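You operate a simulated robot arm through the tools that you are given. There is no shell and no other tool. Be economical: measure what you need, move in short steps, check, and stop when the job is done.

Carry out the task below with a simulated robot arm. There is one attempt and no reset: what you move stays moved.

TASK
Key the card's parts of blue and gold into the bowl, then whisk it to one shade in the holder.
Fine: put the whisk back; leave the pearl key alone and the spare bowl in its drawer.
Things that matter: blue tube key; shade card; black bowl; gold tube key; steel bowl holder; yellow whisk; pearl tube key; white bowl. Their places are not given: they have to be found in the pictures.

It is judged by the outcome, as a careful person would: the job done as asked, and still so three seconds after it is handed in. It fails if anything else is knocked over, pushed out of place, dropped, spilled or broken.

THE ROBOT
A 6-joint arm with a two-finger parallel gripper, fixed in place. Base frame: the origin is at the foot of the arm, x ahead of it, y to its left, z up. Lengths are in cm, angles in degrees, forces in N, time in s.
Its first joint turns from -66.0 to 66.0 degrees. Payload 2.9 kg.
Tool frame: the origin (TCP) lies between the finger pads and is the grasp point; the fingertips stand 3 cm ahead of it; z points along the fingers, y is the line along which they close. The gripper opens to 11 cm. The fingers are 2 cm wide and 1 cm thick; the gripper's body (4.8 by 11.2 cm) begins 5.5 cm behind the TCP.
Orientation is that of the tool frame in the base frame, as [roll, pitch, yaw] about the fixed x, y, z axes, in that order (R = Rz(yaw) Ry(pitch) Rx(roll)). With the fingers straight down and closing along the base's y, the tool's x points along the base's -x, its y along +y and its z along -z.

THE INTERFACE
- The arm moves only by the tool jog_arm. Its argument "plan" is a list of rows, each a list of 7 numbers: the finger opening in cm, from 0 to 11, then the shift along the tool's x, y, z in cm, then the turn, a rotation vector about the tool's x, y, z in degrees. In form: [[grip, tx, ty, tz, ax, ay, az], ...]. A call has 1 to 12 rows; each row is the pose to reach, as a shift and turn from the pose commanded when the call began, along the tool's axes at that moment. A row lasts 0.2 s, in which the tool goes at most 5 cm and 8.6 degrees; a call with a longer step from one row to the next is refused whole, and so is a gripper value outside its range. A pose out of reach is approached as far as the arm can. The call stops where the force on the tool passes 70 N (or 10 N more than at its start, if that is more) or the arm is blocked; 0.2 s more then pass. The fingers move at their own pace (about 10.8 cm/s each) and stop on an object; they squeeze with about 39 N. The grip force told is the motor's: it shows also when the fingers shut on nothing. Time passes only in rows, and 0.2 s behind the last, so rows that repeat a pose let the fingers close. It gives the time, the measured TCP pose, the force on the tool (base axes), the opening and the grip force at its end, in the units of the frame above (readings bear some noise).
- Cameras (640 x 400 px; columns grow to the right, rows downward): "scene" is fixed at [7.39, 42.7, 139.46]; the picture's right is [-0.80, -0.60, 0.00], its down [-0.28, 0.38, -0.88] and it looks along [0.53, -0.70, -0.47] (base axes); focal length 214 px, centre (320, 200). "wrist" rides on the gripper at [-3.6, 0, -5.7] in the tool frame; the picture's right is [0.00, -1.00, 0.00], its down [0.97, 0.00, -0.24] and it looks along [0.24, 0.00, 0.97] (tool axes); focal length 218 px, centre (320, 200).
- grab_frame(camera): a new picture of that camera. No time passes.
- measure_at(camera, pixels): there is no depth. For up to 12 entries [column, row, z] of the newest picture of that camera ("zoom" is the newest enlarged one), the place [x, y] in the base frame at which the ray of that pixel passes the height z, good to about 0.2 cm. No time passes.
- enlarge(camera, box): a new picture of the part [left, top, right, bottom] of that camera's present view, enlarged. No time passes.
- close_job(): hands the job in; it is judged then, once.

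Work in short steps. Measure before you move; look again where a grasp or a placing could have gone wrong, and mend it. You have 80 turns and 54 pictures in all, the two below and enlarged ones among them. Open the gripper and draw the arm clear of the work before you hand the job in, unless the task says otherwise; then end with one line.

The tools are called after "Request:" as name(argument=value, ...) on one line, values as JSON. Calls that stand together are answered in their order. jog_arm: Moves the arm, as the interface text tells. Its arguments: {"type":"object","properties":{"plan":{"type":"array","items":{"type":"array","items":{"type":"number"}}}},"required":["plan"]} The other tools are called the same way: grab_frame (camera) takes a picture; measure_at (camera, pixels) gives the place at which the rays of pixels pass given heights; enlarge (camera, box) takes an enlarged picture of a part of a camera's view; close_job () hands the job in.

At the start:

```text
time: 0.0
tool_pos: [23.28, 21.57, 133.45]
tool_rot: [179.8, 0.1, -179.9]
wrist_force: [-1.0, 0.3, 0.3]
finger_gap: 11.0
grasp_force: 0.1
```

scene: 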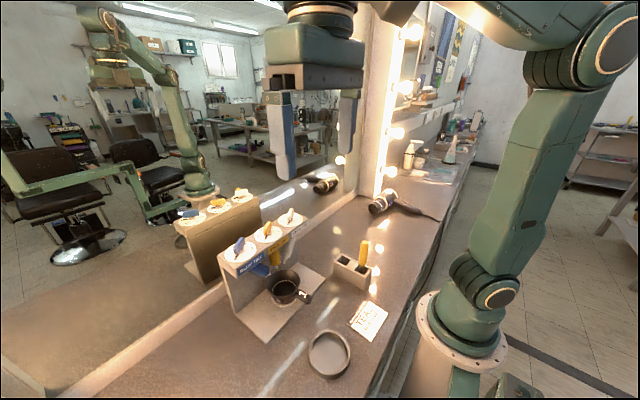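
wrist: 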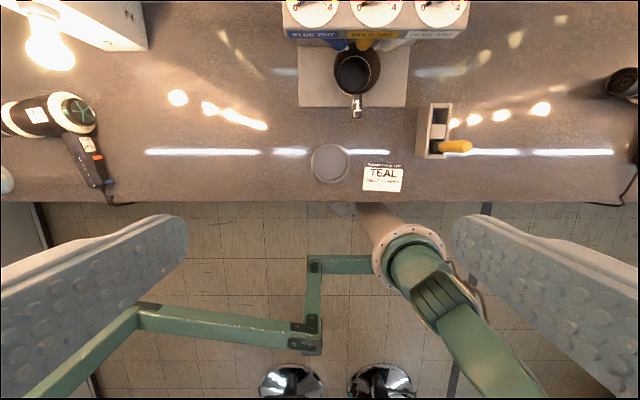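

The dispenser with dials is at around (265,245) in the scene, the card at (368,320). I enlarge both to read them.

Request:
enlarge(camera="scene", box=[200, 190, 420, 390])

Request:
enlarge(camera="wrist", box=[350, 150, 420, 200])

Request:
enlarge(camera="wrist", box=[270, 0, 490, 130])

```text
2.00 times, centred on (310, 290) of scene
```

zoom: 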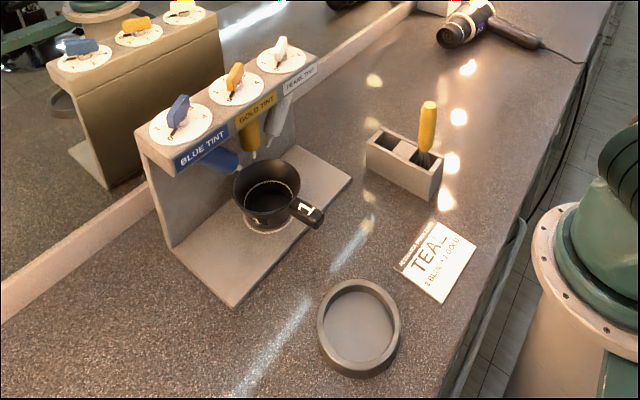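

```text
8.00 times, centred on (385, 175) of wrist
```

zoom: 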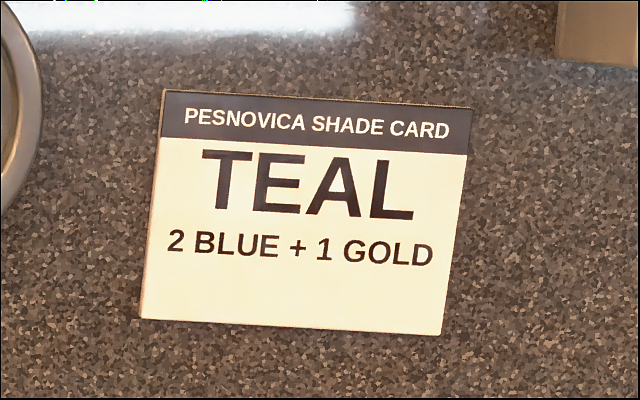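

```text
2.91 times, centred on (380, 65) of wrist
```

zoom: 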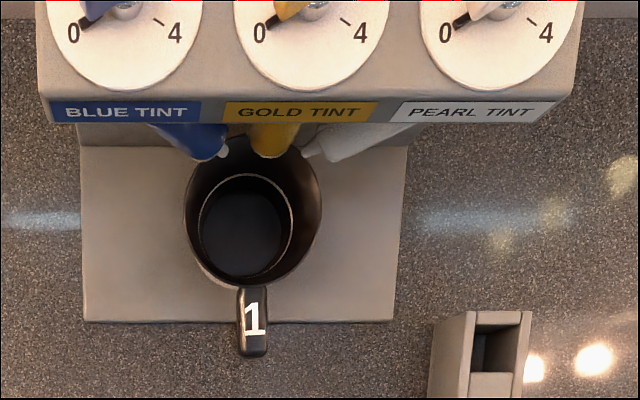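

The card says 2 blue + 1 gold; the dials run 0–4. Let me get rough positions of the dials, bowl, holder and whisk rack from both cameras.

Request:
measure_at(camera="scene", pixels=[[240, 252, 85], [240, 252, 90], [240, 252, 95], [268, 234, 90], [290, 219, 90], [330, 353, 67], [284, 287, 75], [364, 252, 75]])

Request:
measure_at(camera="wrist", pixels=[[313, 10, 85], [313, 10, 90], [313, 10, 95], [377, 10, 90], [440, 10, 90], [331, 163, 67], [355, 72, 75], [455, 146, 78], [440, 110, 72], [355, 112, 75]])

```text
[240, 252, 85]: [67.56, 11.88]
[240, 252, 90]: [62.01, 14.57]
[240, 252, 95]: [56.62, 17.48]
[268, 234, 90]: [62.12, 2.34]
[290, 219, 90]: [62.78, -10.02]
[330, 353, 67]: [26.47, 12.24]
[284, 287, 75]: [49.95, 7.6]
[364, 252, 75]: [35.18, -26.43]
```

```text
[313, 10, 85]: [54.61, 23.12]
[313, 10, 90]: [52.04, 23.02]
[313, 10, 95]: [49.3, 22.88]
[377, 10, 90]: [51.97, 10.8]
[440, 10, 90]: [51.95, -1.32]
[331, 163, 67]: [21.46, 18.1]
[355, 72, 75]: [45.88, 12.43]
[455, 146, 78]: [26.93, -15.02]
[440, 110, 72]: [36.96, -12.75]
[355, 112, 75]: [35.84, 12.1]
```

The two cameras disagree at z=67 (holder 26.5,12.2 vs 21.5,18.1), meeting instead near z≈82; so I move the wrist camera over the dials at constant height to check by parallax.

Request:
jog_arm(plan=[[11, -4, -1.5, 0, 0, 0, 0], [11, -8, -3, 0, 0, 0, 0], [11, -12, -5, 0, 0, 0, 0], [11, -16, -7, 0, 0, 0, 0], [11, -20, -8, 0, 0, 0, 0], [11, -20, -8, 0, 0, 0, 0]])

Request:
grab_frame(camera="wrist")

```text
time: 1.4
tool_pos: [43.35, 14.04, 133.32]
tool_rot: [179.9, 0.0, 180.0]
wrist_force: [-0.1, 0.5, 0.1]
finger_gap: 11.02
grasp_force: 0.2
```

```text
48 pictures are left
```

wrist: 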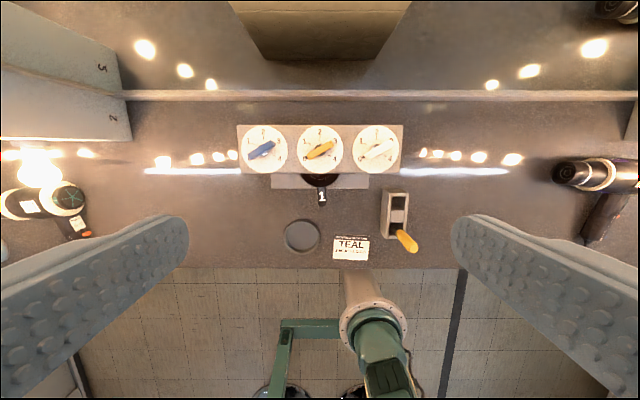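

Parallax puts the bench at about z≈81.5 and dial faces at ≈104 (not 66.3), agreeing with the scene camera. I'll use those. Look closely at the dials.

Request:
enlarge(camera="wrist", box=[230, 115, 410, 228])

Request:
measure_at(camera="wrist", pixels=[[265, 150, 104], [320, 149, 104], [376, 149, 104], [302, 236, 82], [351, 248, 81.5], [322, 197, 88], [322, 197, 92], [395, 205, 90], [408, 241, 95], [320, 180, 88]])

Request:
measure_at(camera="scene", pixels=[[240, 252, 104], [268, 234, 104], [290, 219, 104], [330, 353, 82], [284, 287, 90]])

```text
3.54 times, centred on (320, 172) of wrist
```

zoom: 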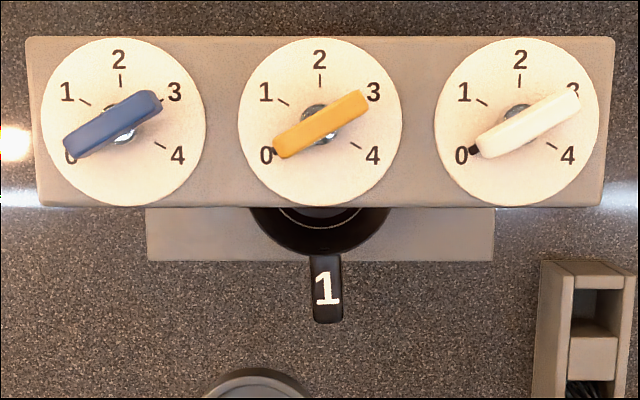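

```text
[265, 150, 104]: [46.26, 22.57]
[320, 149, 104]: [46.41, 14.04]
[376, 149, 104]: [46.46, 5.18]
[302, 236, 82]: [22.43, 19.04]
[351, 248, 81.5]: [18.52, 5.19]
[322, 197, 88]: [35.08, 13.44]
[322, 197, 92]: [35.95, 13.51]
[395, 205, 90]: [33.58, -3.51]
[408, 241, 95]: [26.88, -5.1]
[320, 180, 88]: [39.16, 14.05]
```

```text
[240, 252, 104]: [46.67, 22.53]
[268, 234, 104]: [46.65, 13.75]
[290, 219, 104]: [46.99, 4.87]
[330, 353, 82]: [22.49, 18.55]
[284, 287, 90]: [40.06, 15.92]
```

Both cameras agree now: dials at (46.5, 22.5/13.9/5.0), z≈104; each unit is 60° clockwise from 0. Enlarge the scene to get knob height and to check the bowl under the nozzles.

Request:
enlarge(camera="scene", box=[200, 195, 340, 315])

```text
3.33 times, centred on (270, 255) of scene
```

zoom: 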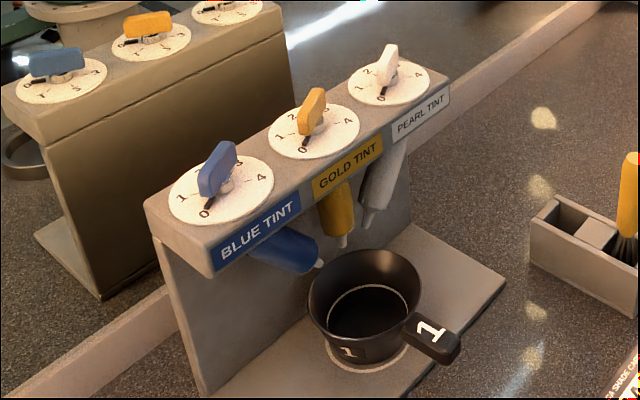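

Request:
measure_at(camera="zoom", pixels=[[204, 163, 105], [204, 163, 107], [204, 163, 109], [207, 198, 104], [207, 198, 105], [207, 198, 106], [220, 189, 104], [313, 131, 104], [388, 83, 104], [364, 290, 90], [364, 290, 88], [345, 240, 93]])

Request:
measure_at(camera="wrist", pixels=[[250, 157, 107], [275, 143, 107], [310, 157, 107], [333, 142, 107]])

```text
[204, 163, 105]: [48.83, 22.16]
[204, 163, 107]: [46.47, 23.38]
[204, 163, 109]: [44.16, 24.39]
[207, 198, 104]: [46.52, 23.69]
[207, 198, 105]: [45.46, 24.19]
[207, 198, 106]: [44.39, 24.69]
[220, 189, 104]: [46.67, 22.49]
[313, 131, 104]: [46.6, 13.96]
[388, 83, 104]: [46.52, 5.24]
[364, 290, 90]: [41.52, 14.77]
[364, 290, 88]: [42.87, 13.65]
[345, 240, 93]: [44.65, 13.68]
```

```text
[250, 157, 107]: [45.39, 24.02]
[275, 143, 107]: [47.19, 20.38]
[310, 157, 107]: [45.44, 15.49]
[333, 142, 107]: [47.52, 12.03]
```

Knob tops are at z≈107.7 with the bar centred on the dial and pointing at 0 (direction (-0.5, 0.87)). I move above the blue knob while turning +102° so that the later 120° clockwise turn ends near the present orientation.

Request:
jog_arm(plan=[[6, -0.3, 0.8, 1, 0, 0, -8.5], [6, -0.6, 1.6, 2, 0, 0, -17], [6, -0.9, 2.4, 3, 0, 0, -25.5], [6, -1.2, 3.2, 4, 0, 0, -34], [6, -1.5, 4.0, 5, 0, 0, -42.5], [6, -1.8, 4.8, 6, 0, 0, -51], [6, -2.1, 5.6, 7, 0, 0, -59.5], [6, -2.4, 6.4, 8, 0, 0, -68], [6, -2.7, 7.2, 9, 0, 0, -76.5], [6, -3.0, 8, 10, 0, 0, -85], [6, -3.15, 8.5, 11, 0, 0, -93.5], [6, -3.15, 8.5, 12, 0, 0, -102]])

```text
time: 4.0
tool_pos: [46.37, 22.15, 121.5]
tool_rot: [-180.0, 0.1, -77.9]
wrist_force: [0.0, 0.3, 0.0]
finger_gap: 6.0
grasp_force: 0.1
```

Request:
jog_arm(plan=[[6, -0.33, -0.12, 2, 0, 0, -8], [6, -0.33, -0.12, 5, 0, 0, -16], [6, -0.33, -0.12, 8, 0, 0, -18], [6, -0.33, -0.12, 8, 0, 0, -18]])

Request:
grab_frame(camera="wrist")

Request:
enlarge(camera="scene", box=[200, 185, 340, 305])

```text
time: 5.0
tool_pos: [46.53, 22.27, 113.48]
tool_rot: [-179.9, 0.1, -59.8]
wrist_force: [-0.2, -0.6, -0.4]
finger_gap: 6.01
grasp_force: 0.1
```

```text
45 pictures are left
```

wrist: 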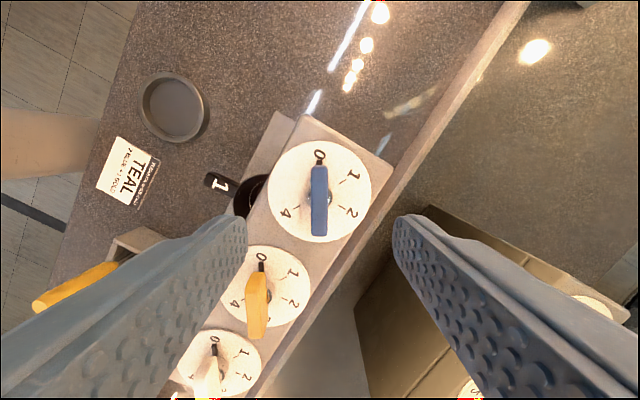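

```text
3.33 times, centred on (270, 245) of scene
```

zoom: 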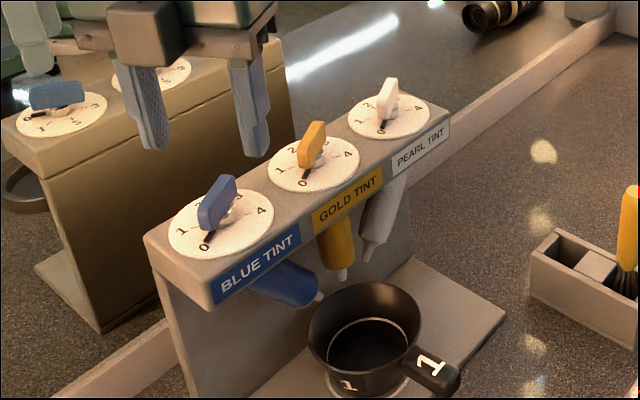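

Request:
measure_at(camera="wrist", pixels=[[319, 191, 104], [319, 165, 107.6], [318, 235, 107.6]])

```text
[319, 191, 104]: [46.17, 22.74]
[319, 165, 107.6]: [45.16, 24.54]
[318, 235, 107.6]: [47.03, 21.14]
```

Tool is centred over the blue knob and aligned with it (bar at column 319, vertical). Descend and close.

Request:
jog_arm(plan=[[6, -0.3, 0, 2.5, 0, 0, 0], [6, -0.3, 0, 4.5, 0, 0, 0], [6, -0.3, 0, 5.6, 0, 0, 0], [0, -0.3, 0, 5.6, 0, 0, 0], [0, -0.3, 0, 5.6, 0, 0, 0], [0, -0.3, 0, 5.6, 0, 0, 0]])

Request:
enlarge(camera="scene", box=[200, 185, 340, 305])

```text
time: 6.4
tool_pos: [46.36, 22.59, 107.76]
tool_rot: [179.9, 0.1, -60.0]
wrist_force: [-9.3, -6.8, 1.6]
finger_gap: 1.65
grasp_force: 38.7
```

```text
3.33 times, centred on (270, 245) of scene
```

zoom: 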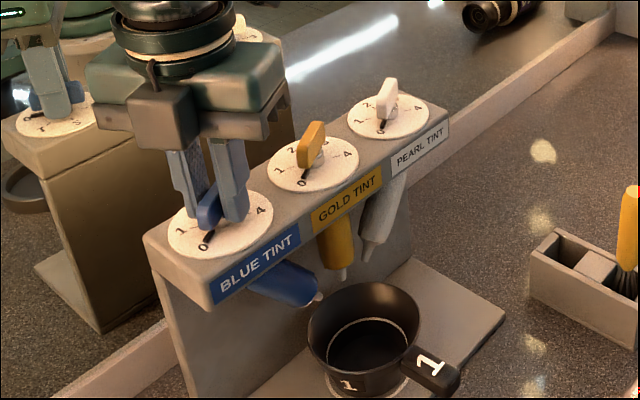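

Grip on the bar (1.65 cm) with a ~11 N side load along the closing line, so I shift 0.1 that way and turn 60° clockwise in short steps.

Request:
jog_arm(plan=[[0, 0, 0.1, 0, 0, 0, 0], [0, 0, 0.1, 0, 0, 0, 6], [0, 0, 0.1, 0, 0, 0, 12], [0, 0, 0.1, 0, 0, 0, 18], [0, 0, 0.1, 0, 0, 0, 24], [0, 0, 0.1, 0, 0, 0, 30], [0, 0, 0.1, 0, 0, 0, 36], [0, 0, 0.1, 0, 0, 0, 42], [0, 0, 0.1, 0, 0, 0, 48], [0, 0, 0.1, 0, 0, 0, 54], [0, 0, 0.1, 0, 0, 0, 60], [0, 0, 0.1, 0, 0, 0, 60]])

Request:
grab_frame(camera="wrist")

```text
time: 9.0
tool_pos: [46.3, 22.73, 107.96]
tool_rot: [180.0, 0.1, -120.0]
wrist_force: [1.1, -0.7, 0.1]
finger_gap: 1.63
grasp_force: 39.0
```

```text
42 pictures are left
```

wrist: 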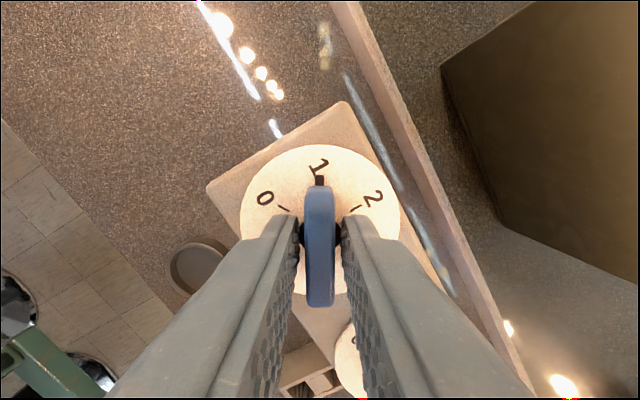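

The key now points at 1; turn another 60° to 2.

Request:
jog_arm(plan=[[0, 0, 0, 0, 0, 0, 6], [0, 0, 0, 0, 0, 0, 12], [0, 0, 0, 0, 0, 0, 18], [0, 0, 0, 0, 0, 0, 24], [0, 0, 0, 0, 0, 0, 30], [0, 0, 0, 0, 0, 0, 36], [0, 0, 0, 0, 0, 0, 42], [0, 0, 0, 0, 0, 0, 48], [0, 0, 0, 0, 0, 0, 54], [0, 0, 0, 0, 0, 0, 60], [0, 0, 0, 0, 0, 0, 60]])

Request:
grab_frame(camera="wrist")

Request:
enlarge(camera="scene", box=[200, 185, 340, 305])

```text
time: 11.4
tool_pos: [46.24, 22.67, 107.98]
tool_rot: [179.9, 0.1, -179.9]
wrist_force: [3.0, 12.4, -0.3]
finger_gap: 1.64
grasp_force: 38.7
```

```text
41 pictures are left
```

wrist: 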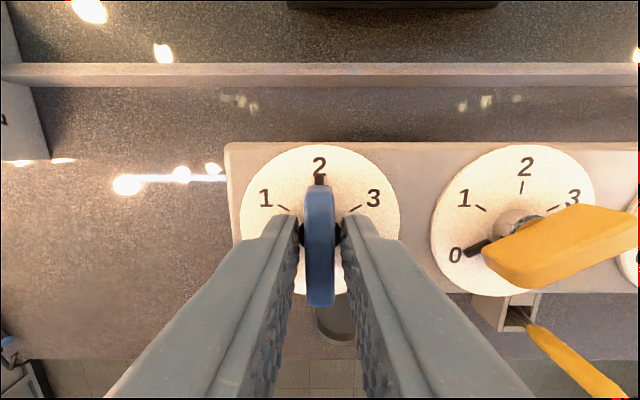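

```text
3.33 times, centred on (270, 245) of scene
```

zoom: 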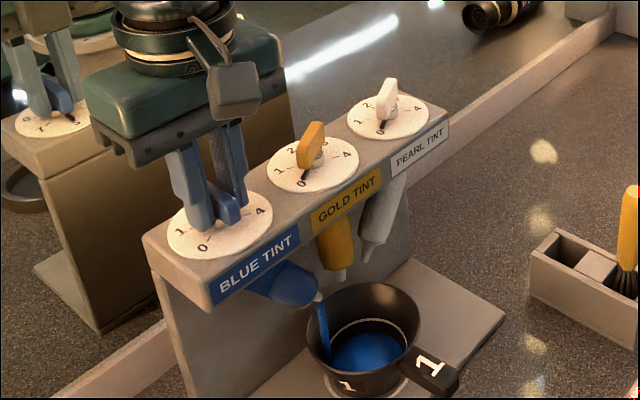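

Blue is at 2 and tint is flowing into the bowl. I release and see whether the flow ends by itself.

Request:
jog_arm(plan=[[4, 0, 0, 0, 0, 0, 0], [4, 0, 0, 0, 0, 0, 0], [4, 0, 0, -3, 0, 0, 0]])

Request:
enlarge(camera="scene", box=[200, 185, 340, 305])

```text
time: 12.2
tool_pos: [46.21, 22.62, 110.94]
tool_rot: [179.9, 0.0, 180.0]
wrist_force: [0.4, -0.7, 0.8]
finger_gap: 4.02
grasp_force: 0.0
```

```text
3.33 times, centred on (270, 245) of scene
```

zoom: 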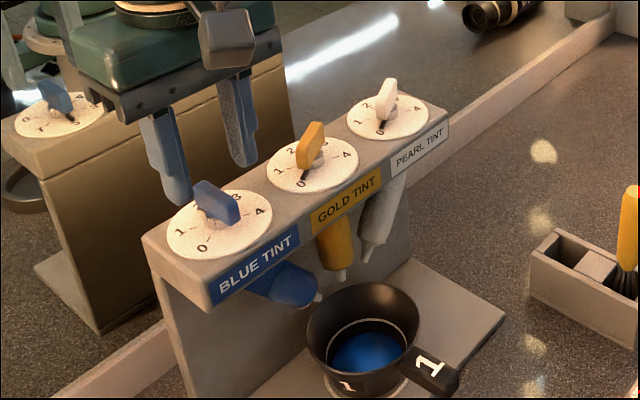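

The flow stopped by itself with blue at 2. Now lift, go to above gold with a 120° ccw turn (two calls).

Request:
jog_arm(plan=[[6, 0, 0, -2, 0, 0, -6], [6, 0, -1, -3, 0, 0, -14], [6, 0, -2, -3, 0, 0, -22], [6, 0, -3, -3, 0, 0, -30], [6, 0, -4, -3, 0, 0, -38], [6, 0, -5, -3, 0, 0, -46], [6, 0, -6, -3, 0, 0, -54], [6, 0, -7, -3, 0, 0, -62], [6, 0, -8, -3, 0, 0, -70], [6, 0, -8.68, -3, 0, 0, -78], [6, 0, -8.68, -3, 0, 0, -86]])

Request:
jog_arm(plan=[[6, 0, 0, 0, 0, 0, -8.5], [6, 0, 0, 0, 0, 0, -17], [6, 0, 0, 0, 0, 0, -25.5], [6, 0, 0, 0, 0, 0, -34], [6, 0, 0, 0, 0, 0, -34]])

Request:
grab_frame(camera="wrist")

```text
time: 14.6
tool_pos: [46.22, 14.06, 113.99]
tool_rot: [-180.0, 0.1, -93.8]
wrist_force: [0.7, 0.4, -1.1]
finger_gap: 5.99
grasp_force: 0.1
```

```text
time: 15.8
tool_pos: [46.26, 14.06, 113.85]
tool_rot: [-180.0, 0.1, -59.9]
wrist_force: [-0.3, -0.4, -1.4]
finger_gap: 5.98
grasp_force: 0.1
```

```text
38 pictures are left
```

wrist: 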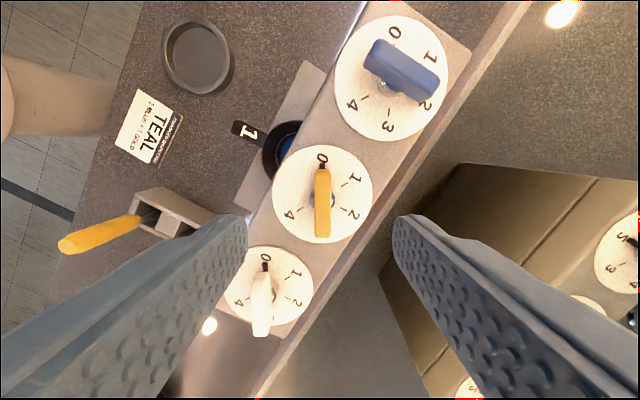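

Gold bar is at column 322, aligned; a small shift (-0.1, -0.12) then descend 6 cm, close.

Request:
jog_arm(plan=[[6, -0.1, -0.12, 2.5, 0, 0, 0], [6, -0.1, -0.12, 4.5, 0, 0, 0], [6, -0.1, -0.12, 6, 0, 0, 0], [0, -0.1, -0.12, 6, 0, 0, 0], [0, -0.1, -0.12, 6, 0, 0, 0], [0, -0.1, -0.12, 6, 0, 0, 0]])

```text
time: 17.2
tool_pos: [45.88, 14.23, 107.87]
tool_rot: [-179.8, 0.0, -59.9]
wrist_force: [9.0, 7.9, -0.2]
finger_gap: 1.65
grasp_force: 39.1
```

Side load reversed (~12 N), so shift -0.1 in tool y and turn 60° to 1.

Request:
jog_arm(plan=[[0, 0, -0.1, 0, 0, 0, 0], [0, 0, -0.1, 0, 0, 0, 6], [0, 0, -0.1, 0, 0, 0, 12], [0, 0, -0.1, 0, 0, 0, 18], [0, 0, -0.1, 0, 0, 0, 24], [0, 0, -0.1, 0, 0, 0, 30], [0, 0, -0.1, 0, 0, 0, 36], [0, 0, -0.1, 0, 0, 0, 42], [0, 0, -0.1, 0, 0, 0, 48], [0, 0, -0.1, 0, 0, 0, 54], [0, 0, -0.1, 0, 0, 0, 60], [0, 0, -0.1, 0, 0, 0, 60]])

Request:
grab_frame(camera="wrist")

```text
time: 19.8
tool_pos: [46.5, 14.15, 107.87]
tool_rot: [180.0, 0.0, -120.2]
wrist_force: [6.9, 5.5, -0.1]
finger_gap: 1.65
grasp_force: 39.3
```

```text
37 pictures are left
```

wrist: 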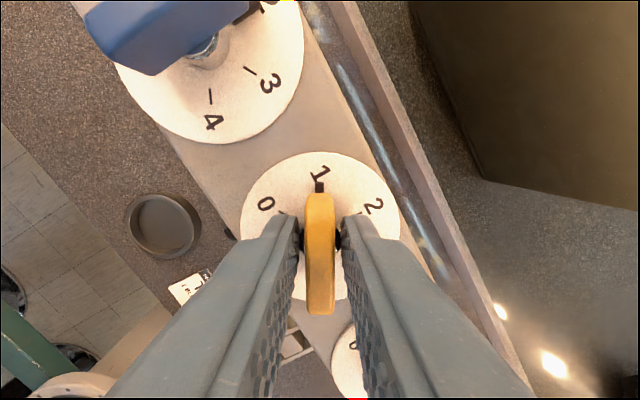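

Gold points at 1. Release, lift, and check the bowl.

Request:
jog_arm(plan=[[4, 0, 0, 0, 0, 0, 0], [4, 0, 0, 0, 0, 0, 0], [4, 0, 0, -4, 0, 0, 0], [4, 0, 0, -8, 0, 0, 0], [4, 0, 0, -10, 0, 0, 0]])

Request:
enlarge(camera="scene", box=[200, 195, 340, 315])

```text
time: 21.0
tool_pos: [46.42, 14.29, 117.95]
tool_rot: [179.9, 0.0, -120.0]
wrist_force: [-0.3, 0.2, -0.2]
finger_gap: 4.0
grasp_force: 0.0
```

```text
3.33 times, centred on (270, 255) of scene
```

zoom: 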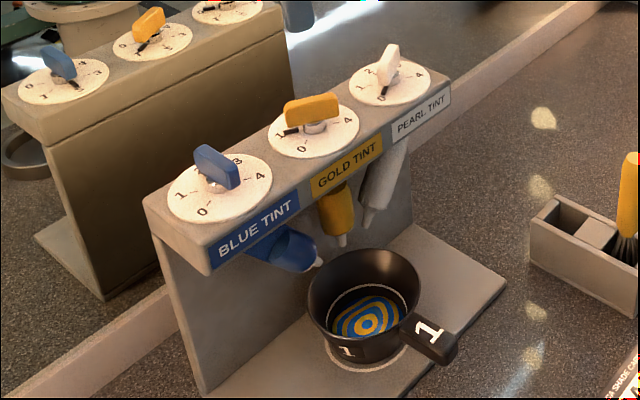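

Both tints are in, rings unmixed. Now triangulate the bowl's rim, handle, holder and whisk.

Request:
measure_at(camera="zoom", pixels=[[430, 330, 86], [430, 330, 88], [430, 330, 90], [430, 330, 92], [308, 295, 90], [421, 290, 90], [365, 250, 90], [365, 365, 82.5], [630, 160, 94], [630, 230, 85], [585, 265, 86]])

Request:
jog_arm(plan=[[6, 0, 0, -3, 0, 0, 8], [6, 0, 0, -6, 0, 0, 16], [6, 0, 0, -8, 0, 0, 24], [6, 0, 0, -8, 0, 0, 32], [6, 0, 0, -8, 0, 0, 40], [6, 0, 0, -8, 0, 0, 48], [6, 0, 0, -8, 0, 0, 56], [6, 0, 0, -8, 0, 0, 60]])

Request:
jog_arm(plan=[[6, 4, 0, 0, 0, 0, 0], [6, 8, 0, 0, 0, 0, 0], [6, 12, 0, 0, 0, 0, 0], [6, 16, -1, 0, 0, 0, 0], [6, 16, -1, 0, 0, 0, 0]])

Request:
grab_frame(camera="wrist")

```text
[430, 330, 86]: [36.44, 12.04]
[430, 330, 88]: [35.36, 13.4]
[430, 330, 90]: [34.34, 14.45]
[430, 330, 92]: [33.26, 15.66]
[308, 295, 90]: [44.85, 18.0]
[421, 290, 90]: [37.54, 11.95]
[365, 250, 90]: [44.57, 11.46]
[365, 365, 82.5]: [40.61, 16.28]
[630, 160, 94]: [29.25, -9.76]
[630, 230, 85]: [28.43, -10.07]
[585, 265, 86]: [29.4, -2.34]
```

```text
time: 22.8
tool_pos: [46.36, 14.27, 125.85]
tool_rot: [-179.9, 0.0, 179.9]
wrist_force: [-0.1, 0.7, 0.3]
finger_gap: 6.0
grasp_force: 0.0
```

```text
time: 24.0
tool_pos: [30.25, 13.06, 125.98]
tool_rot: [179.9, 0.0, 180.0]
wrist_force: [-1.0, -0.6, -0.5]
finger_gap: 6.03
grasp_force: 0.0
```

```text
35 pictures are left
```

wrist: 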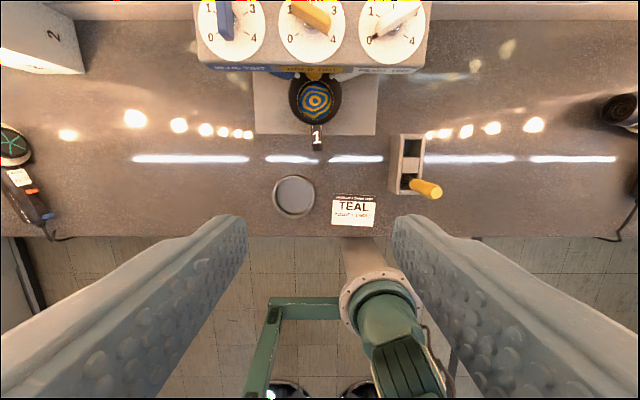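

Request:
enlarge(camera="wrist", box=[240, 60, 450, 230])

Request:
enlarge(camera="scene", box=[270, 230, 400, 380])

```text
2.35 times, centred on (345, 145) of wrist
```

zoom: 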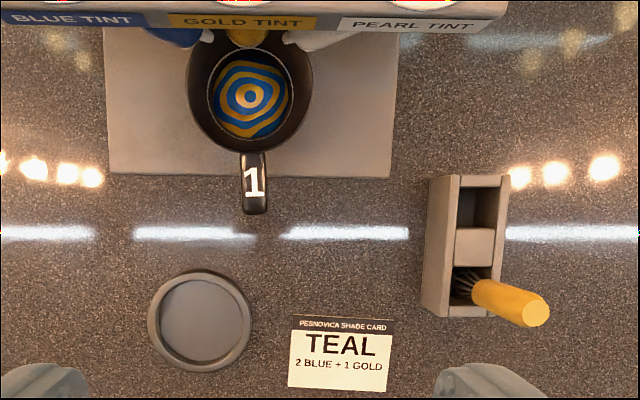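

```text
2.67 times, centred on (335, 305) of scene
```

zoom: 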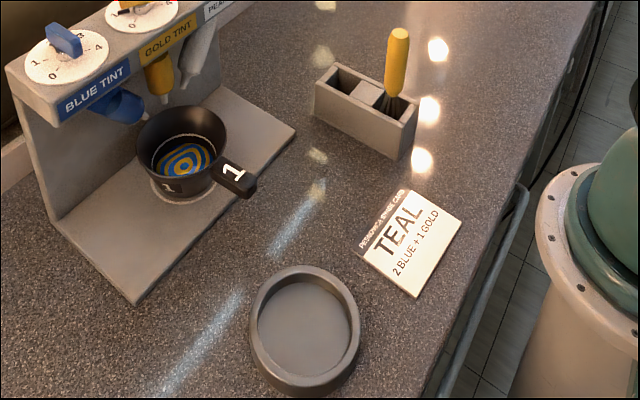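

Request:
measure_at(camera="wrist", pixels=[[316.9, 137.3, 88], [317.3, 150.5, 88], [315.2, 124.6, 88], [288.4, 97.3, 89], [342, 97.3, 89], [271.8, 196, 83.5], [316, 196, 83.5], [294, 174.4, 83.5], [294, 218.6, 83.5], [436.5, 193, 98], [436.5, 193, 100], [411, 182, 90]])

Request:
measure_at(camera="zoom", pixels=[[234, 174, 88], [253, 193, 88], [137, 145, 89], [228, 145, 89], [250, 325, 83.5], [360, 335, 83.5], [310, 266, 83.5], [398, 33, 96], [398, 33, 98], [398, 33, 100], [317, 88, 86], [415, 118, 86]])

```text
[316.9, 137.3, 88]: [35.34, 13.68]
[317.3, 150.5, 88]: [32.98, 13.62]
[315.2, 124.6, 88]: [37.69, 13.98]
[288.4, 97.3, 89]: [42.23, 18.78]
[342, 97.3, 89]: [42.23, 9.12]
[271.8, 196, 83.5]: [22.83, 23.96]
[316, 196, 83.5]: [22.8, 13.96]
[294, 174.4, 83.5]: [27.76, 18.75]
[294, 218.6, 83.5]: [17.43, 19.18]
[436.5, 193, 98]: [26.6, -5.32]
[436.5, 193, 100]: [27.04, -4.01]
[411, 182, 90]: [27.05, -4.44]
```

```text
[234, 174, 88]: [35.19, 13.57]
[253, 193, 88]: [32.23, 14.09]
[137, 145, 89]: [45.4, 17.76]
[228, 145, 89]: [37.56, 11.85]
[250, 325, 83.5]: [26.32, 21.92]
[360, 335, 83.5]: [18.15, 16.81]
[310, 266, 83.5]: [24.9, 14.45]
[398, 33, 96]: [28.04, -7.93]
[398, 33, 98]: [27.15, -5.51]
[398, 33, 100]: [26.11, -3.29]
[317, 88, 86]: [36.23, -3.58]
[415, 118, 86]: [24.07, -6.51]
```

Bowl centre ≈(42.2,13.9), handle along x from 33 to 37.5 at y≈13.7, top z≈88; holder centre (22.7,18.95); whisk top (26.7,-5.1,98.3). Hover over the handle.

Request:
jog_arm(plan=[[6, -1, 0.2, 5, 0, 0, 0], [6, -2, 0.4, 9.8, 0, 0, 0], [6, -3, 0.6, 14.5, 0, 0, 0], [6, -4, 0.7, 19, 0, 0, 0], [6, -5, 0.7, 23.5, 0, 0, 0], [6, -5.35, 0.7, 27, 0, 0, 0], [6, -5.35, 0.7, 29, 0, 0, 0], [6, -5.35, 0.7, 29, 0, 0, 0]])

Request:
grab_frame(camera="wrist")

Request:
enlarge(camera="scene", box=[230, 220, 370, 340])

```text
refused: row 1 steps farther than a row can; nothing moved
```

```text
32 pictures are left
```

wrist: 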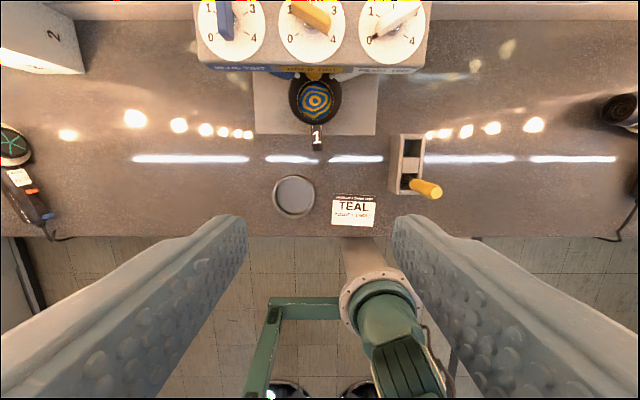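

```text
3.33 times, centred on (300, 280) of scene
```

zoom: 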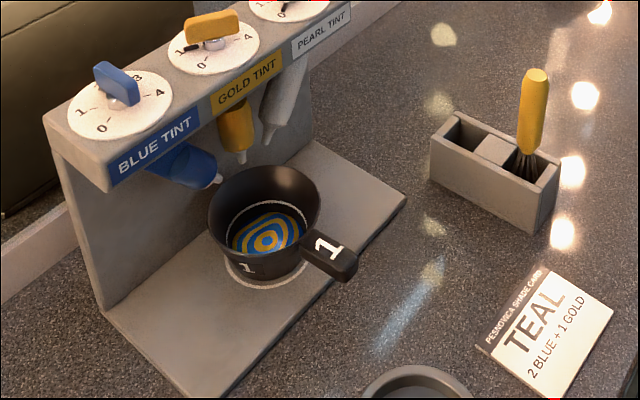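

The first step was over 5 cm; I retry with shorter steps.

Request:
jog_arm(plan=[[6, -0.8, 0.1, 4, 0, 0, 0], [6, -1.6, 0.2, 8, 0, 0, 0], [6, -2.4, 0.4, 12, 0, 0, 0], [6, -3.2, 0.5, 16, 0, 0, 0], [6, -4, 0.6, 20, 0, 0, 0], [6, -4.8, 0.7, 24, 0, 0, 0], [6, -5.35, 0.7, 27, 0, 0, 0], [6, -5.35, 0.7, 29, 0, 0, 0], [6, -5.35, 0.7, 29, 0, 0, 0]])

Request:
grab_frame(camera="wrist")

Request:
enlarge(camera="scene", box=[230, 220, 370, 340])

```text
time: 26.0
tool_pos: [35.72, 13.86, 96.96]
tool_rot: [180.0, -0.1, -180.0]
wrist_force: [-1.5, 0.6, 0.1]
finger_gap: 6.01
grasp_force: 0.0
```

```text
30 pictures are left
```

wrist: 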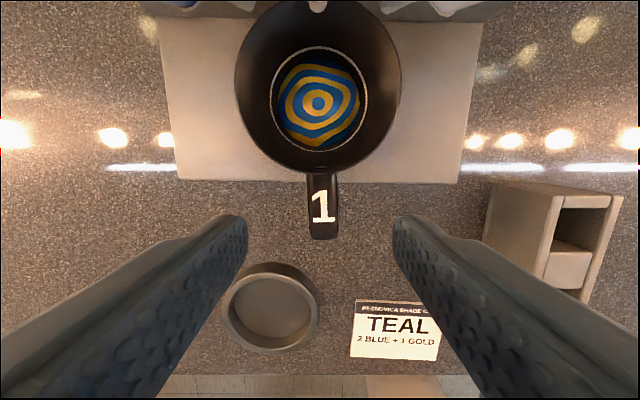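

```text
3.33 times, centred on (300, 280) of scene
```

zoom: 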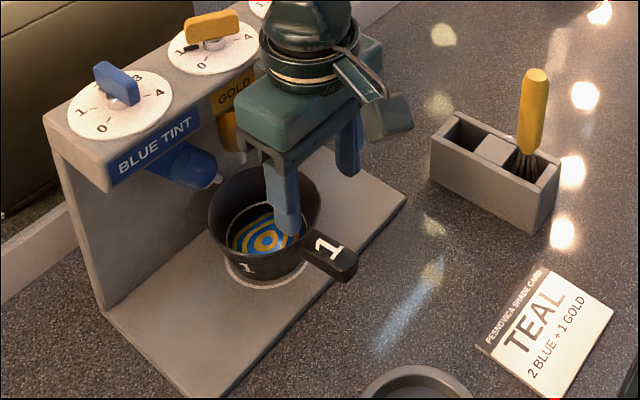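

Request:
measure_at(camera="wrist", pixels=[[322, 205, 88], [323, 238, 88], [321, 175, 88], [318, 100, 89], [235, 85, 89], [402, 85, 89], [270, 308, 83.5], [318, 168, 88.5]])

```text
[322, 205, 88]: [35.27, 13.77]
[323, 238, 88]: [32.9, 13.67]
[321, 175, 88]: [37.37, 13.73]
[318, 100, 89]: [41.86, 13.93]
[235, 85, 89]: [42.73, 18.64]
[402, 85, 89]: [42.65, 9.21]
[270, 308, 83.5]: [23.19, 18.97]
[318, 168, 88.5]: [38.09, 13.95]
```

Handle centre y≈13.75, fingers over x 34.7–36.7. Descend to TCP z≈87.2 and close on it.

Request:
jog_arm(plan=[[6, 0, -0.12, 3, 0, 0, 0], [6, 0, -0.12, 6, 0, 0, 0], [6, 0, -0.12, 8.5, 0, 0, 0], [6, 0, -0.12, 9.7, 0, 0, 0], [0, 0, -0.12, 9.7, 0, 0, 0], [0, 0, -0.12, 9.7, 0, 0, 0], [0, 0, -0.12, 9.7, 0, 0, 0]])

Request:
enlarge(camera="scene", box=[230, 220, 370, 340])

```text
time: 27.6
tool_pos: [35.7, 13.87, 87.34]
tool_rot: [179.9, 0.0, 180.0]
wrist_force: [-1.2, 0.3, -0.9]
finger_gap: 2.13
grasp_force: 39.6
```

```text
3.33 times, centred on (300, 280) of scene
```

zoom: 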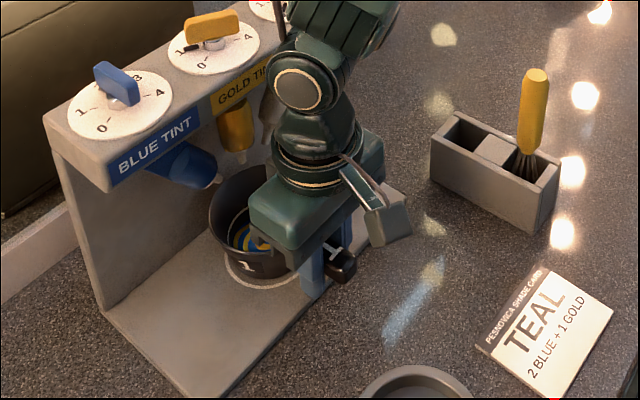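

Handle held (gap 2.13). Lift slightly and draw straight out from under the nozzles.

Request:
jog_arm(plan=[[0, 0, 0, -0.3, 0, 0, 0], [0, 0, 0, -0.7, 0, 0, 0], [0, 0, 0, -0.9, 0, 0, 0], [0, 0.4, 0, -0.9, 0, 0, 0], [0, 1.1, 0, -0.9, 0, 0, 0], [0, 1.9, 0, -0.9, 0, 0, 0], [0, 2.6, 0, -0.9, 0, 0, 0], [0, 3, 0, -0.9, 0, 0, 0], [0, 3, 0, -0.9, 0, 0, 0]])

Request:
enlarge(camera="scene", box=[230, 220, 370, 340])

```text
time: 29.6
tool_pos: [32.81, 13.79, 87.97]
tool_rot: [179.9, 0.0, 180.0]
wrist_force: [0.5, -0.6, -0.9]
finger_gap: 2.12
grasp_force: 39.3
```

```text
3.33 times, centred on (300, 280) of scene
```

zoom: 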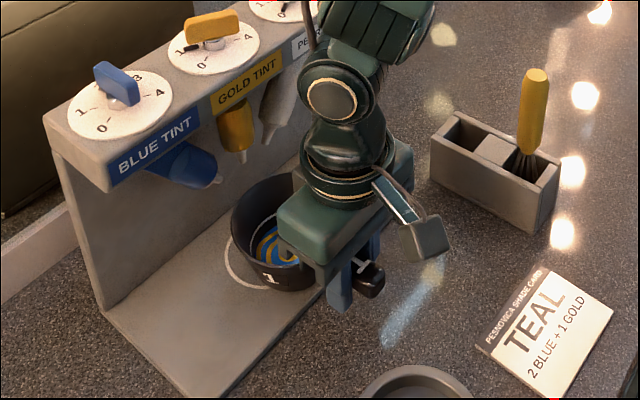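

Bowl is clear and level. Raise, then swing 90° clockwise towards the holder, gently.

Request:
jog_arm(plan=[[0, 0.8, 0, 0, 0, 0, 0], [0, 1.8, 0, 0, 0, 0, 0], [0, 2.8, 0, -0.5, 0, 0, 0], [0, 3.5, 0, -1.5, 0, 0, 0], [0, 4, 0, -2.7, 0, 0, 0], [0, 4, 0, -4, 0, 0, 0], [0, 4, 0, -5.3, 0, 0, 0], [0, 4, 0, -6.2, 0, 0, 0], [0, 4, 0, -6.5, 0, 0, 0]])

Request:
jog_arm(plan=[[0, 0.2, 0.4, 0, 0, 0, 3], [0, 0.6, 1.2, 0, 0, 0, 9], [0, 1.1, 2.2, 0, 0, 0, 16], [0, 1.7, 3.4, 0, 0, 0, 24], [0, 2.3, 4.7, 0, 0, 0, 32], [0, 2.9, 6, 0, 0, 0, 40], [0, 3.5, 7.3, 0, 0, 0, 48], [0, 4.1, 8.6, 0, 0, 0, 56], [0, 4.7, 9.8, 0, 0, 0, 64], [0, 5.2, 10.8, 0, 0, 0, 71], [0, 5.6, 11.6, 0, 0, 0, 77], [0, 5.8, 12.1, 0, 0, 0, 81]])

Request:
jog_arm(plan=[[0, 0, 0, 0, 0, 0, 4], [0, 0, 0, 0, 0, 0, 8], [0, 0, 0, 0, 0, 0, 9], [0, 0, 0, 0, 0, 0, 9]])

Request:
grab_frame(camera="wrist")

Request:
enlarge(camera="scene", box=[270, 220, 420, 390])

```text
time: 31.6
tool_pos: [28.95, 13.73, 94.68]
tool_rot: [180.0, -0.1, -180.0]
wrist_force: [-0.6, 0.4, -0.9]
finger_gap: 2.13
grasp_force: 39.2
```

```text
time: 34.2
tool_pos: [23.05, 26.14, 94.58]
tool_rot: [-180.0, 0.0, 98.8]
wrist_force: [0.0, -0.4, -0.6]
finger_gap: 2.12
grasp_force: 38.8
```

```text
time: 35.2
tool_pos: [22.99, 25.88, 94.63]
tool_rot: [-180.0, -0.1, 90.1]
wrist_force: [0.0, 0.0, -0.4]
finger_gap: 2.13
grasp_force: 38.9
```

```text
26 pictures are left
```

wrist: 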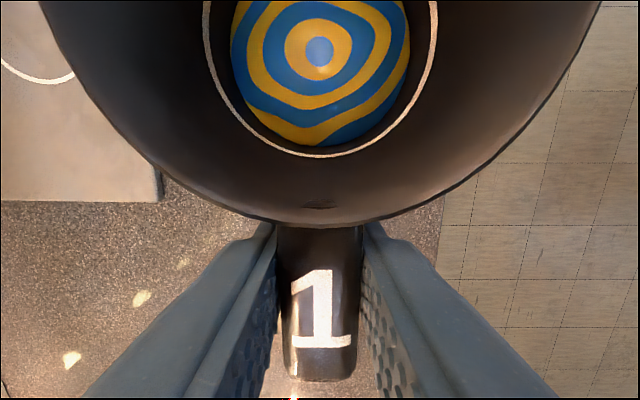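

```text
2.35 times, centred on (345, 305) of scene
```

zoom: 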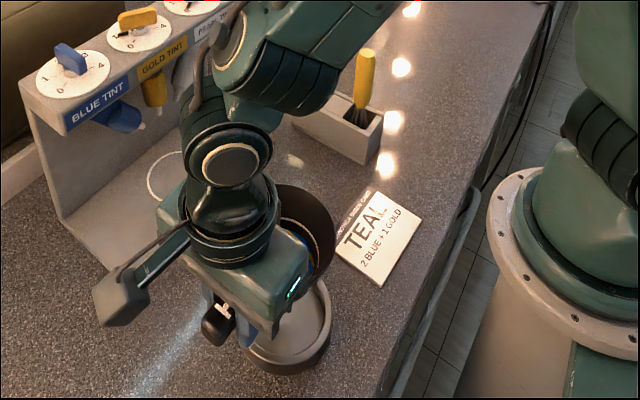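

Request:
measure_at(camera="wrist", pixels=[[320, 227, 95.8], [320, 227, 95.3], [320, 157, 92], [320, 50, 92], [205, 25, 92], [437, 25, 92]])

```text
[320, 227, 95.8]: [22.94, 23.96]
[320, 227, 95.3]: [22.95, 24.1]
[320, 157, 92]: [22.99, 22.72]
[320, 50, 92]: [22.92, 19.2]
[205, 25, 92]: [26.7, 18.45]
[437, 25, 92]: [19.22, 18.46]
```

Bowl centre is now ≈(22.95,19.15), holder ≈(22.75,18.9). Shift slightly and lower to just above contact.

Request:
jog_arm(plan=[[0, -0.1, -0.1, 0.6, 0, 0, 0], [0, -0.2, -0.2, 1.6, 0, 0, 0], [0, -0.25, -0.2, 2.7, 0, 0, 0], [0, -0.25, -0.2, 3.8, 0, 0, 0], [0, -0.25, -0.2, 4.8, 0, 0, 0], [0, -0.25, -0.2, 5.5, 0, 0, 0], [0, -0.25, -0.2, 5.5, 0, 0, 0]])

Request:
enlarge(camera="scene", box=[280, 290, 390, 390])

```text
time: 36.8
tool_pos: [22.61, 25.62, 89.08]
tool_rot: [-180.0, 0.0, 90.0]
wrist_force: [-0.9, -0.7, -1.2]
finger_gap: 2.1
grasp_force: 38.6
```

```text
4.00 times, centred on (335, 340) of scene
```

zoom: 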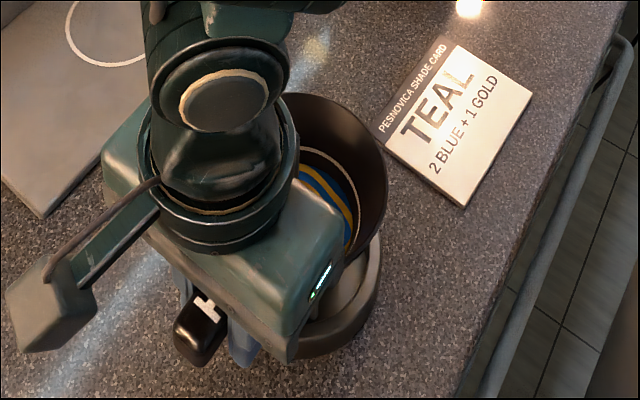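

Request:
jog_arm(plan=[[0, 0, 0, 0.5, 0, 0, 0], [0, 0, 0, 1, 0, 0, 0], [0, 0, 0, 1.3, 0, 0, 0], [0, 0, 0, 1.3, 0, 0, 0]])

Request:
grab_frame(camera="wrist")

Request:
enlarge(camera="scene", box=[280, 290, 390, 390])

```text
time: 37.8
tool_pos: [22.71, 25.63, 87.72]
tool_rot: [179.9, -0.1, 90.0]
wrist_force: [-0.1, -0.5, -1.1]
finger_gap: 2.14
grasp_force: 38.8
```

```text
23 pictures are left
```

wrist: 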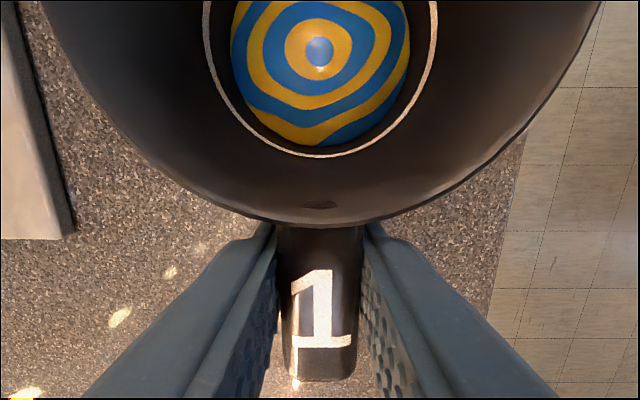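

```text
4.00 times, centred on (335, 340) of scene
```

zoom: 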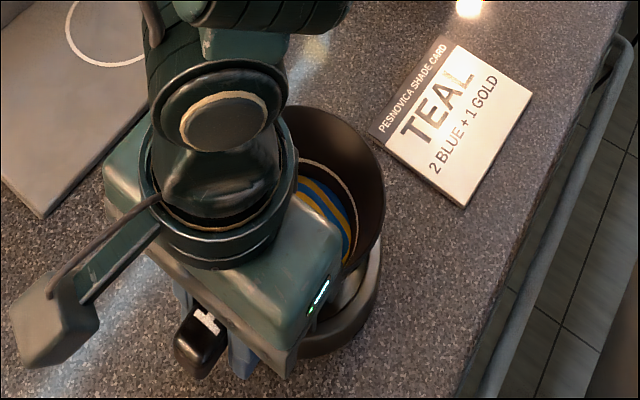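

Alignment is within a few mm (base radius ≈3.1 vs. holder inner ≈4.1). Lower on in small steps to contact.

Request:
jog_arm(plan=[[0, 0, 0, 0.2, 0, 0, 0], [0, 0, 0, 0.4, 0, 0, 0], [0, 0, 0, 0.6, 0, 0, 0], [0, 0, 0, 0.6, 0, 0, 0]])

```text
time: 38.8
tool_pos: [22.64, 25.63, 87.25]
tool_rot: [180.0, 0.0, 90.0]
wrist_force: [-1.0, -0.3, -1.8]
finger_gap: 2.15
grasp_force: 39.0
```

Request:
jog_arm(plan=[[0, 0, 0, 0.15, 0, 0, 0], [0, 0, 0, 0.3, 0, 0, 0], [0, 0, 0, 0.3, 0, 0, 0]])

```text
time: 39.6
tool_pos: [22.84, 25.69, 86.94]
tool_rot: [-179.9, -0.2, 89.9]
wrist_force: [0.0, -0.1, -1.2]
finger_gap: 2.13
grasp_force: 38.7
```

Request:
jog_arm(plan=[[0, 0, 0, 0.15, 0, 0, 0], [0, 0, 0, 0.3, 0, 0, 0], [0, 0, 0, 0.3, 0, 0, 0]])

```text
time: 40.4
tool_pos: [22.85, 25.72, 86.66]
tool_rot: [179.9, -0.3, 90.0]
wrist_force: [-3.7, 4.4, 24.4]
finger_gap: 2.13
grasp_force: 39.2
```

Contact at z≈86.7 (24 N), well below the holder's rim height, so the base is on the holder floor. Relax a bit, open, and rise.

Request:
jog_arm(plan=[[0, 0, 0, -0.1, 0, 0, 0], [0, 0, 0, -0.1, 0, 0, 0], [3, 0, 0, -0.1, 0, 0, 0], [5, 0, 0, -0.1, 0, 0, 0], [6, 0, 0, -0.1, 0, 0, 0], [6, 0, 0, -3, 0, 0, 0], [6, 0, 0, -7, 0, 0, 0], [6, 0, 0, -11, 0, 0, 0], [6, 4, 0, -14, 0, 0, 0], [6, 8, 0, -16, 0, 0, 0], [6, 8, 0, -20, 0, 0, 0]])

Request:
enlarge(camera="scene", box=[270, 250, 400, 390])

Request:
grab_frame(camera="wrist")

```text
time: 42.8
tool_pos: [22.61, 33.57, 106.52]
tool_rot: [-180.0, 0.1, 90.0]
wrist_force: [-0.2, -1.1, 0.1]
finger_gap: 5.97
grasp_force: 0.0
```

```text
2.86 times, centred on (335, 320) of scene
```

zoom: 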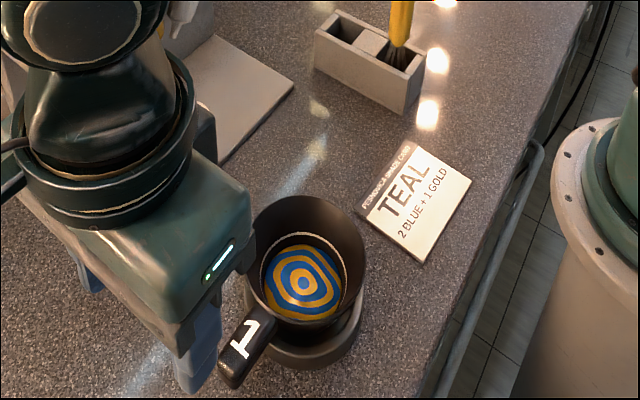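

```text
20 pictures are left
```

wrist: 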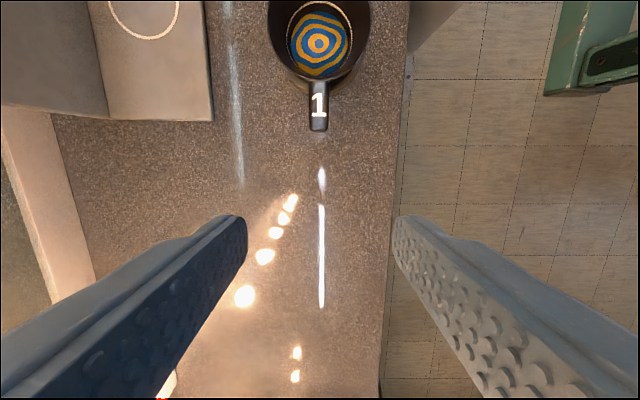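

Bowl sits in the holder with contents intact. Next go over the whisk near (26.8,-4.9), turning back to yaw 180 at height.

Request:
jog_arm(plan=[[7, -2, 0.8, -3, 0, 0, -7], [7, -5, 1.6, -5, 0, 0, -15], [7, -8.5, 2.4, -6, 0, 0, -23], [7, -12.3, 3.2, -6, 0, 0, -31], [7, -16.1, 4.2, -6, 0, 0, -39], [7, -20, 4.2, -6, 0, 0, -47], [7, -23.8, 4.2, -6, 0, 0, -55], [7, -27.6, 4.2, -6, 0, 0, -63], [7, -31.4, 4.2, -6, 0, 0, -71], [7, -35, 4.2, -6, 0, 0, -79], [7, -38.2, 4.2, -6, 0, 0, -87], [7, -38.4, 4.2, -6, 0, 0, -90]])

Request:
grab_frame(camera="wrist")

Request:
enlarge(camera="scene", box=[280, 190, 420, 380])

```text
time: 45.4
tool_pos: [26.93, -4.88, 112.58]
tool_rot: [179.9, 0.0, -179.8]
wrist_force: [0.1, -0.4, -0.3]
finger_gap: 7.0
grasp_force: 0.0
```

```text
19 pictures are left
```

wrist: 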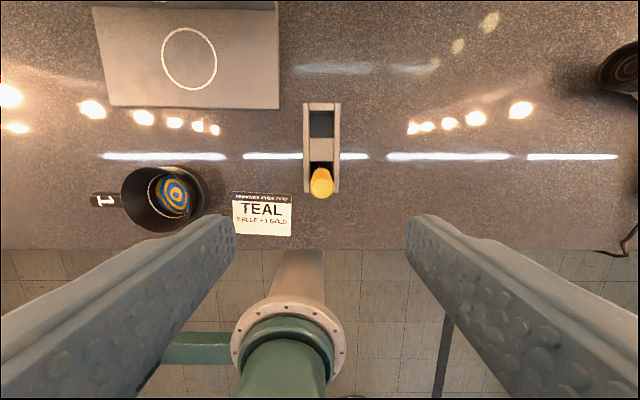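

```text
2.11 times, centred on (350, 285) of scene
```

zoom: 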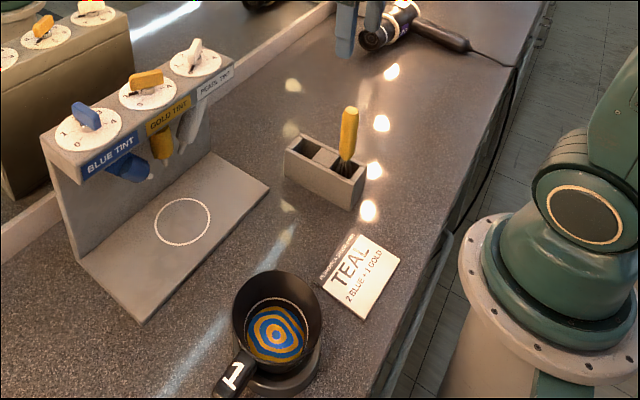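

Request:
measure_at(camera="wrist", pixels=[[322, 184, 98.3], [322, 195, 98.3], [320, 175, 92], [322, 102, 86], [321, 191, 86], [190, 173, 82.5], [163, 197, 88.5], [122, 200, 88.5], [207, 197, 88.5]])

Request:
enlarge(camera="wrist", box=[285, 90, 365, 210])

Request:
measure_at(camera="zoom", pixels=[[320, 200, 90]])

```text
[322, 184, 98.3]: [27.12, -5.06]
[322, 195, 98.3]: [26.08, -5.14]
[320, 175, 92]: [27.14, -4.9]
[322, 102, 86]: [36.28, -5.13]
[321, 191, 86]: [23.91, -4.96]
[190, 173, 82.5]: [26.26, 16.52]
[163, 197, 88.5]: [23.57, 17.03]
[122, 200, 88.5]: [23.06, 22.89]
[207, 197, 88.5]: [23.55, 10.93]
```

```text
3.33 times, centred on (325, 150) of wrist
```

zoom: 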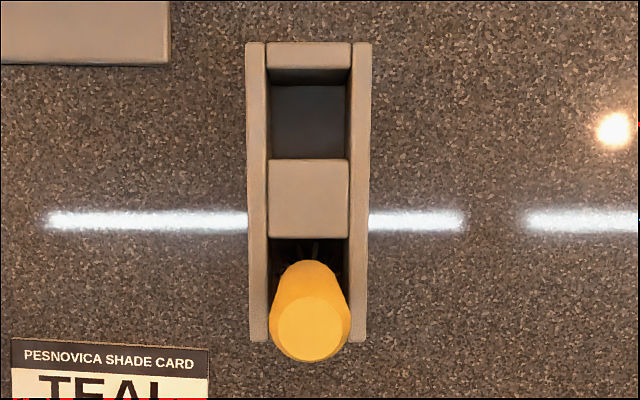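

```text
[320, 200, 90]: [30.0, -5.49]
```

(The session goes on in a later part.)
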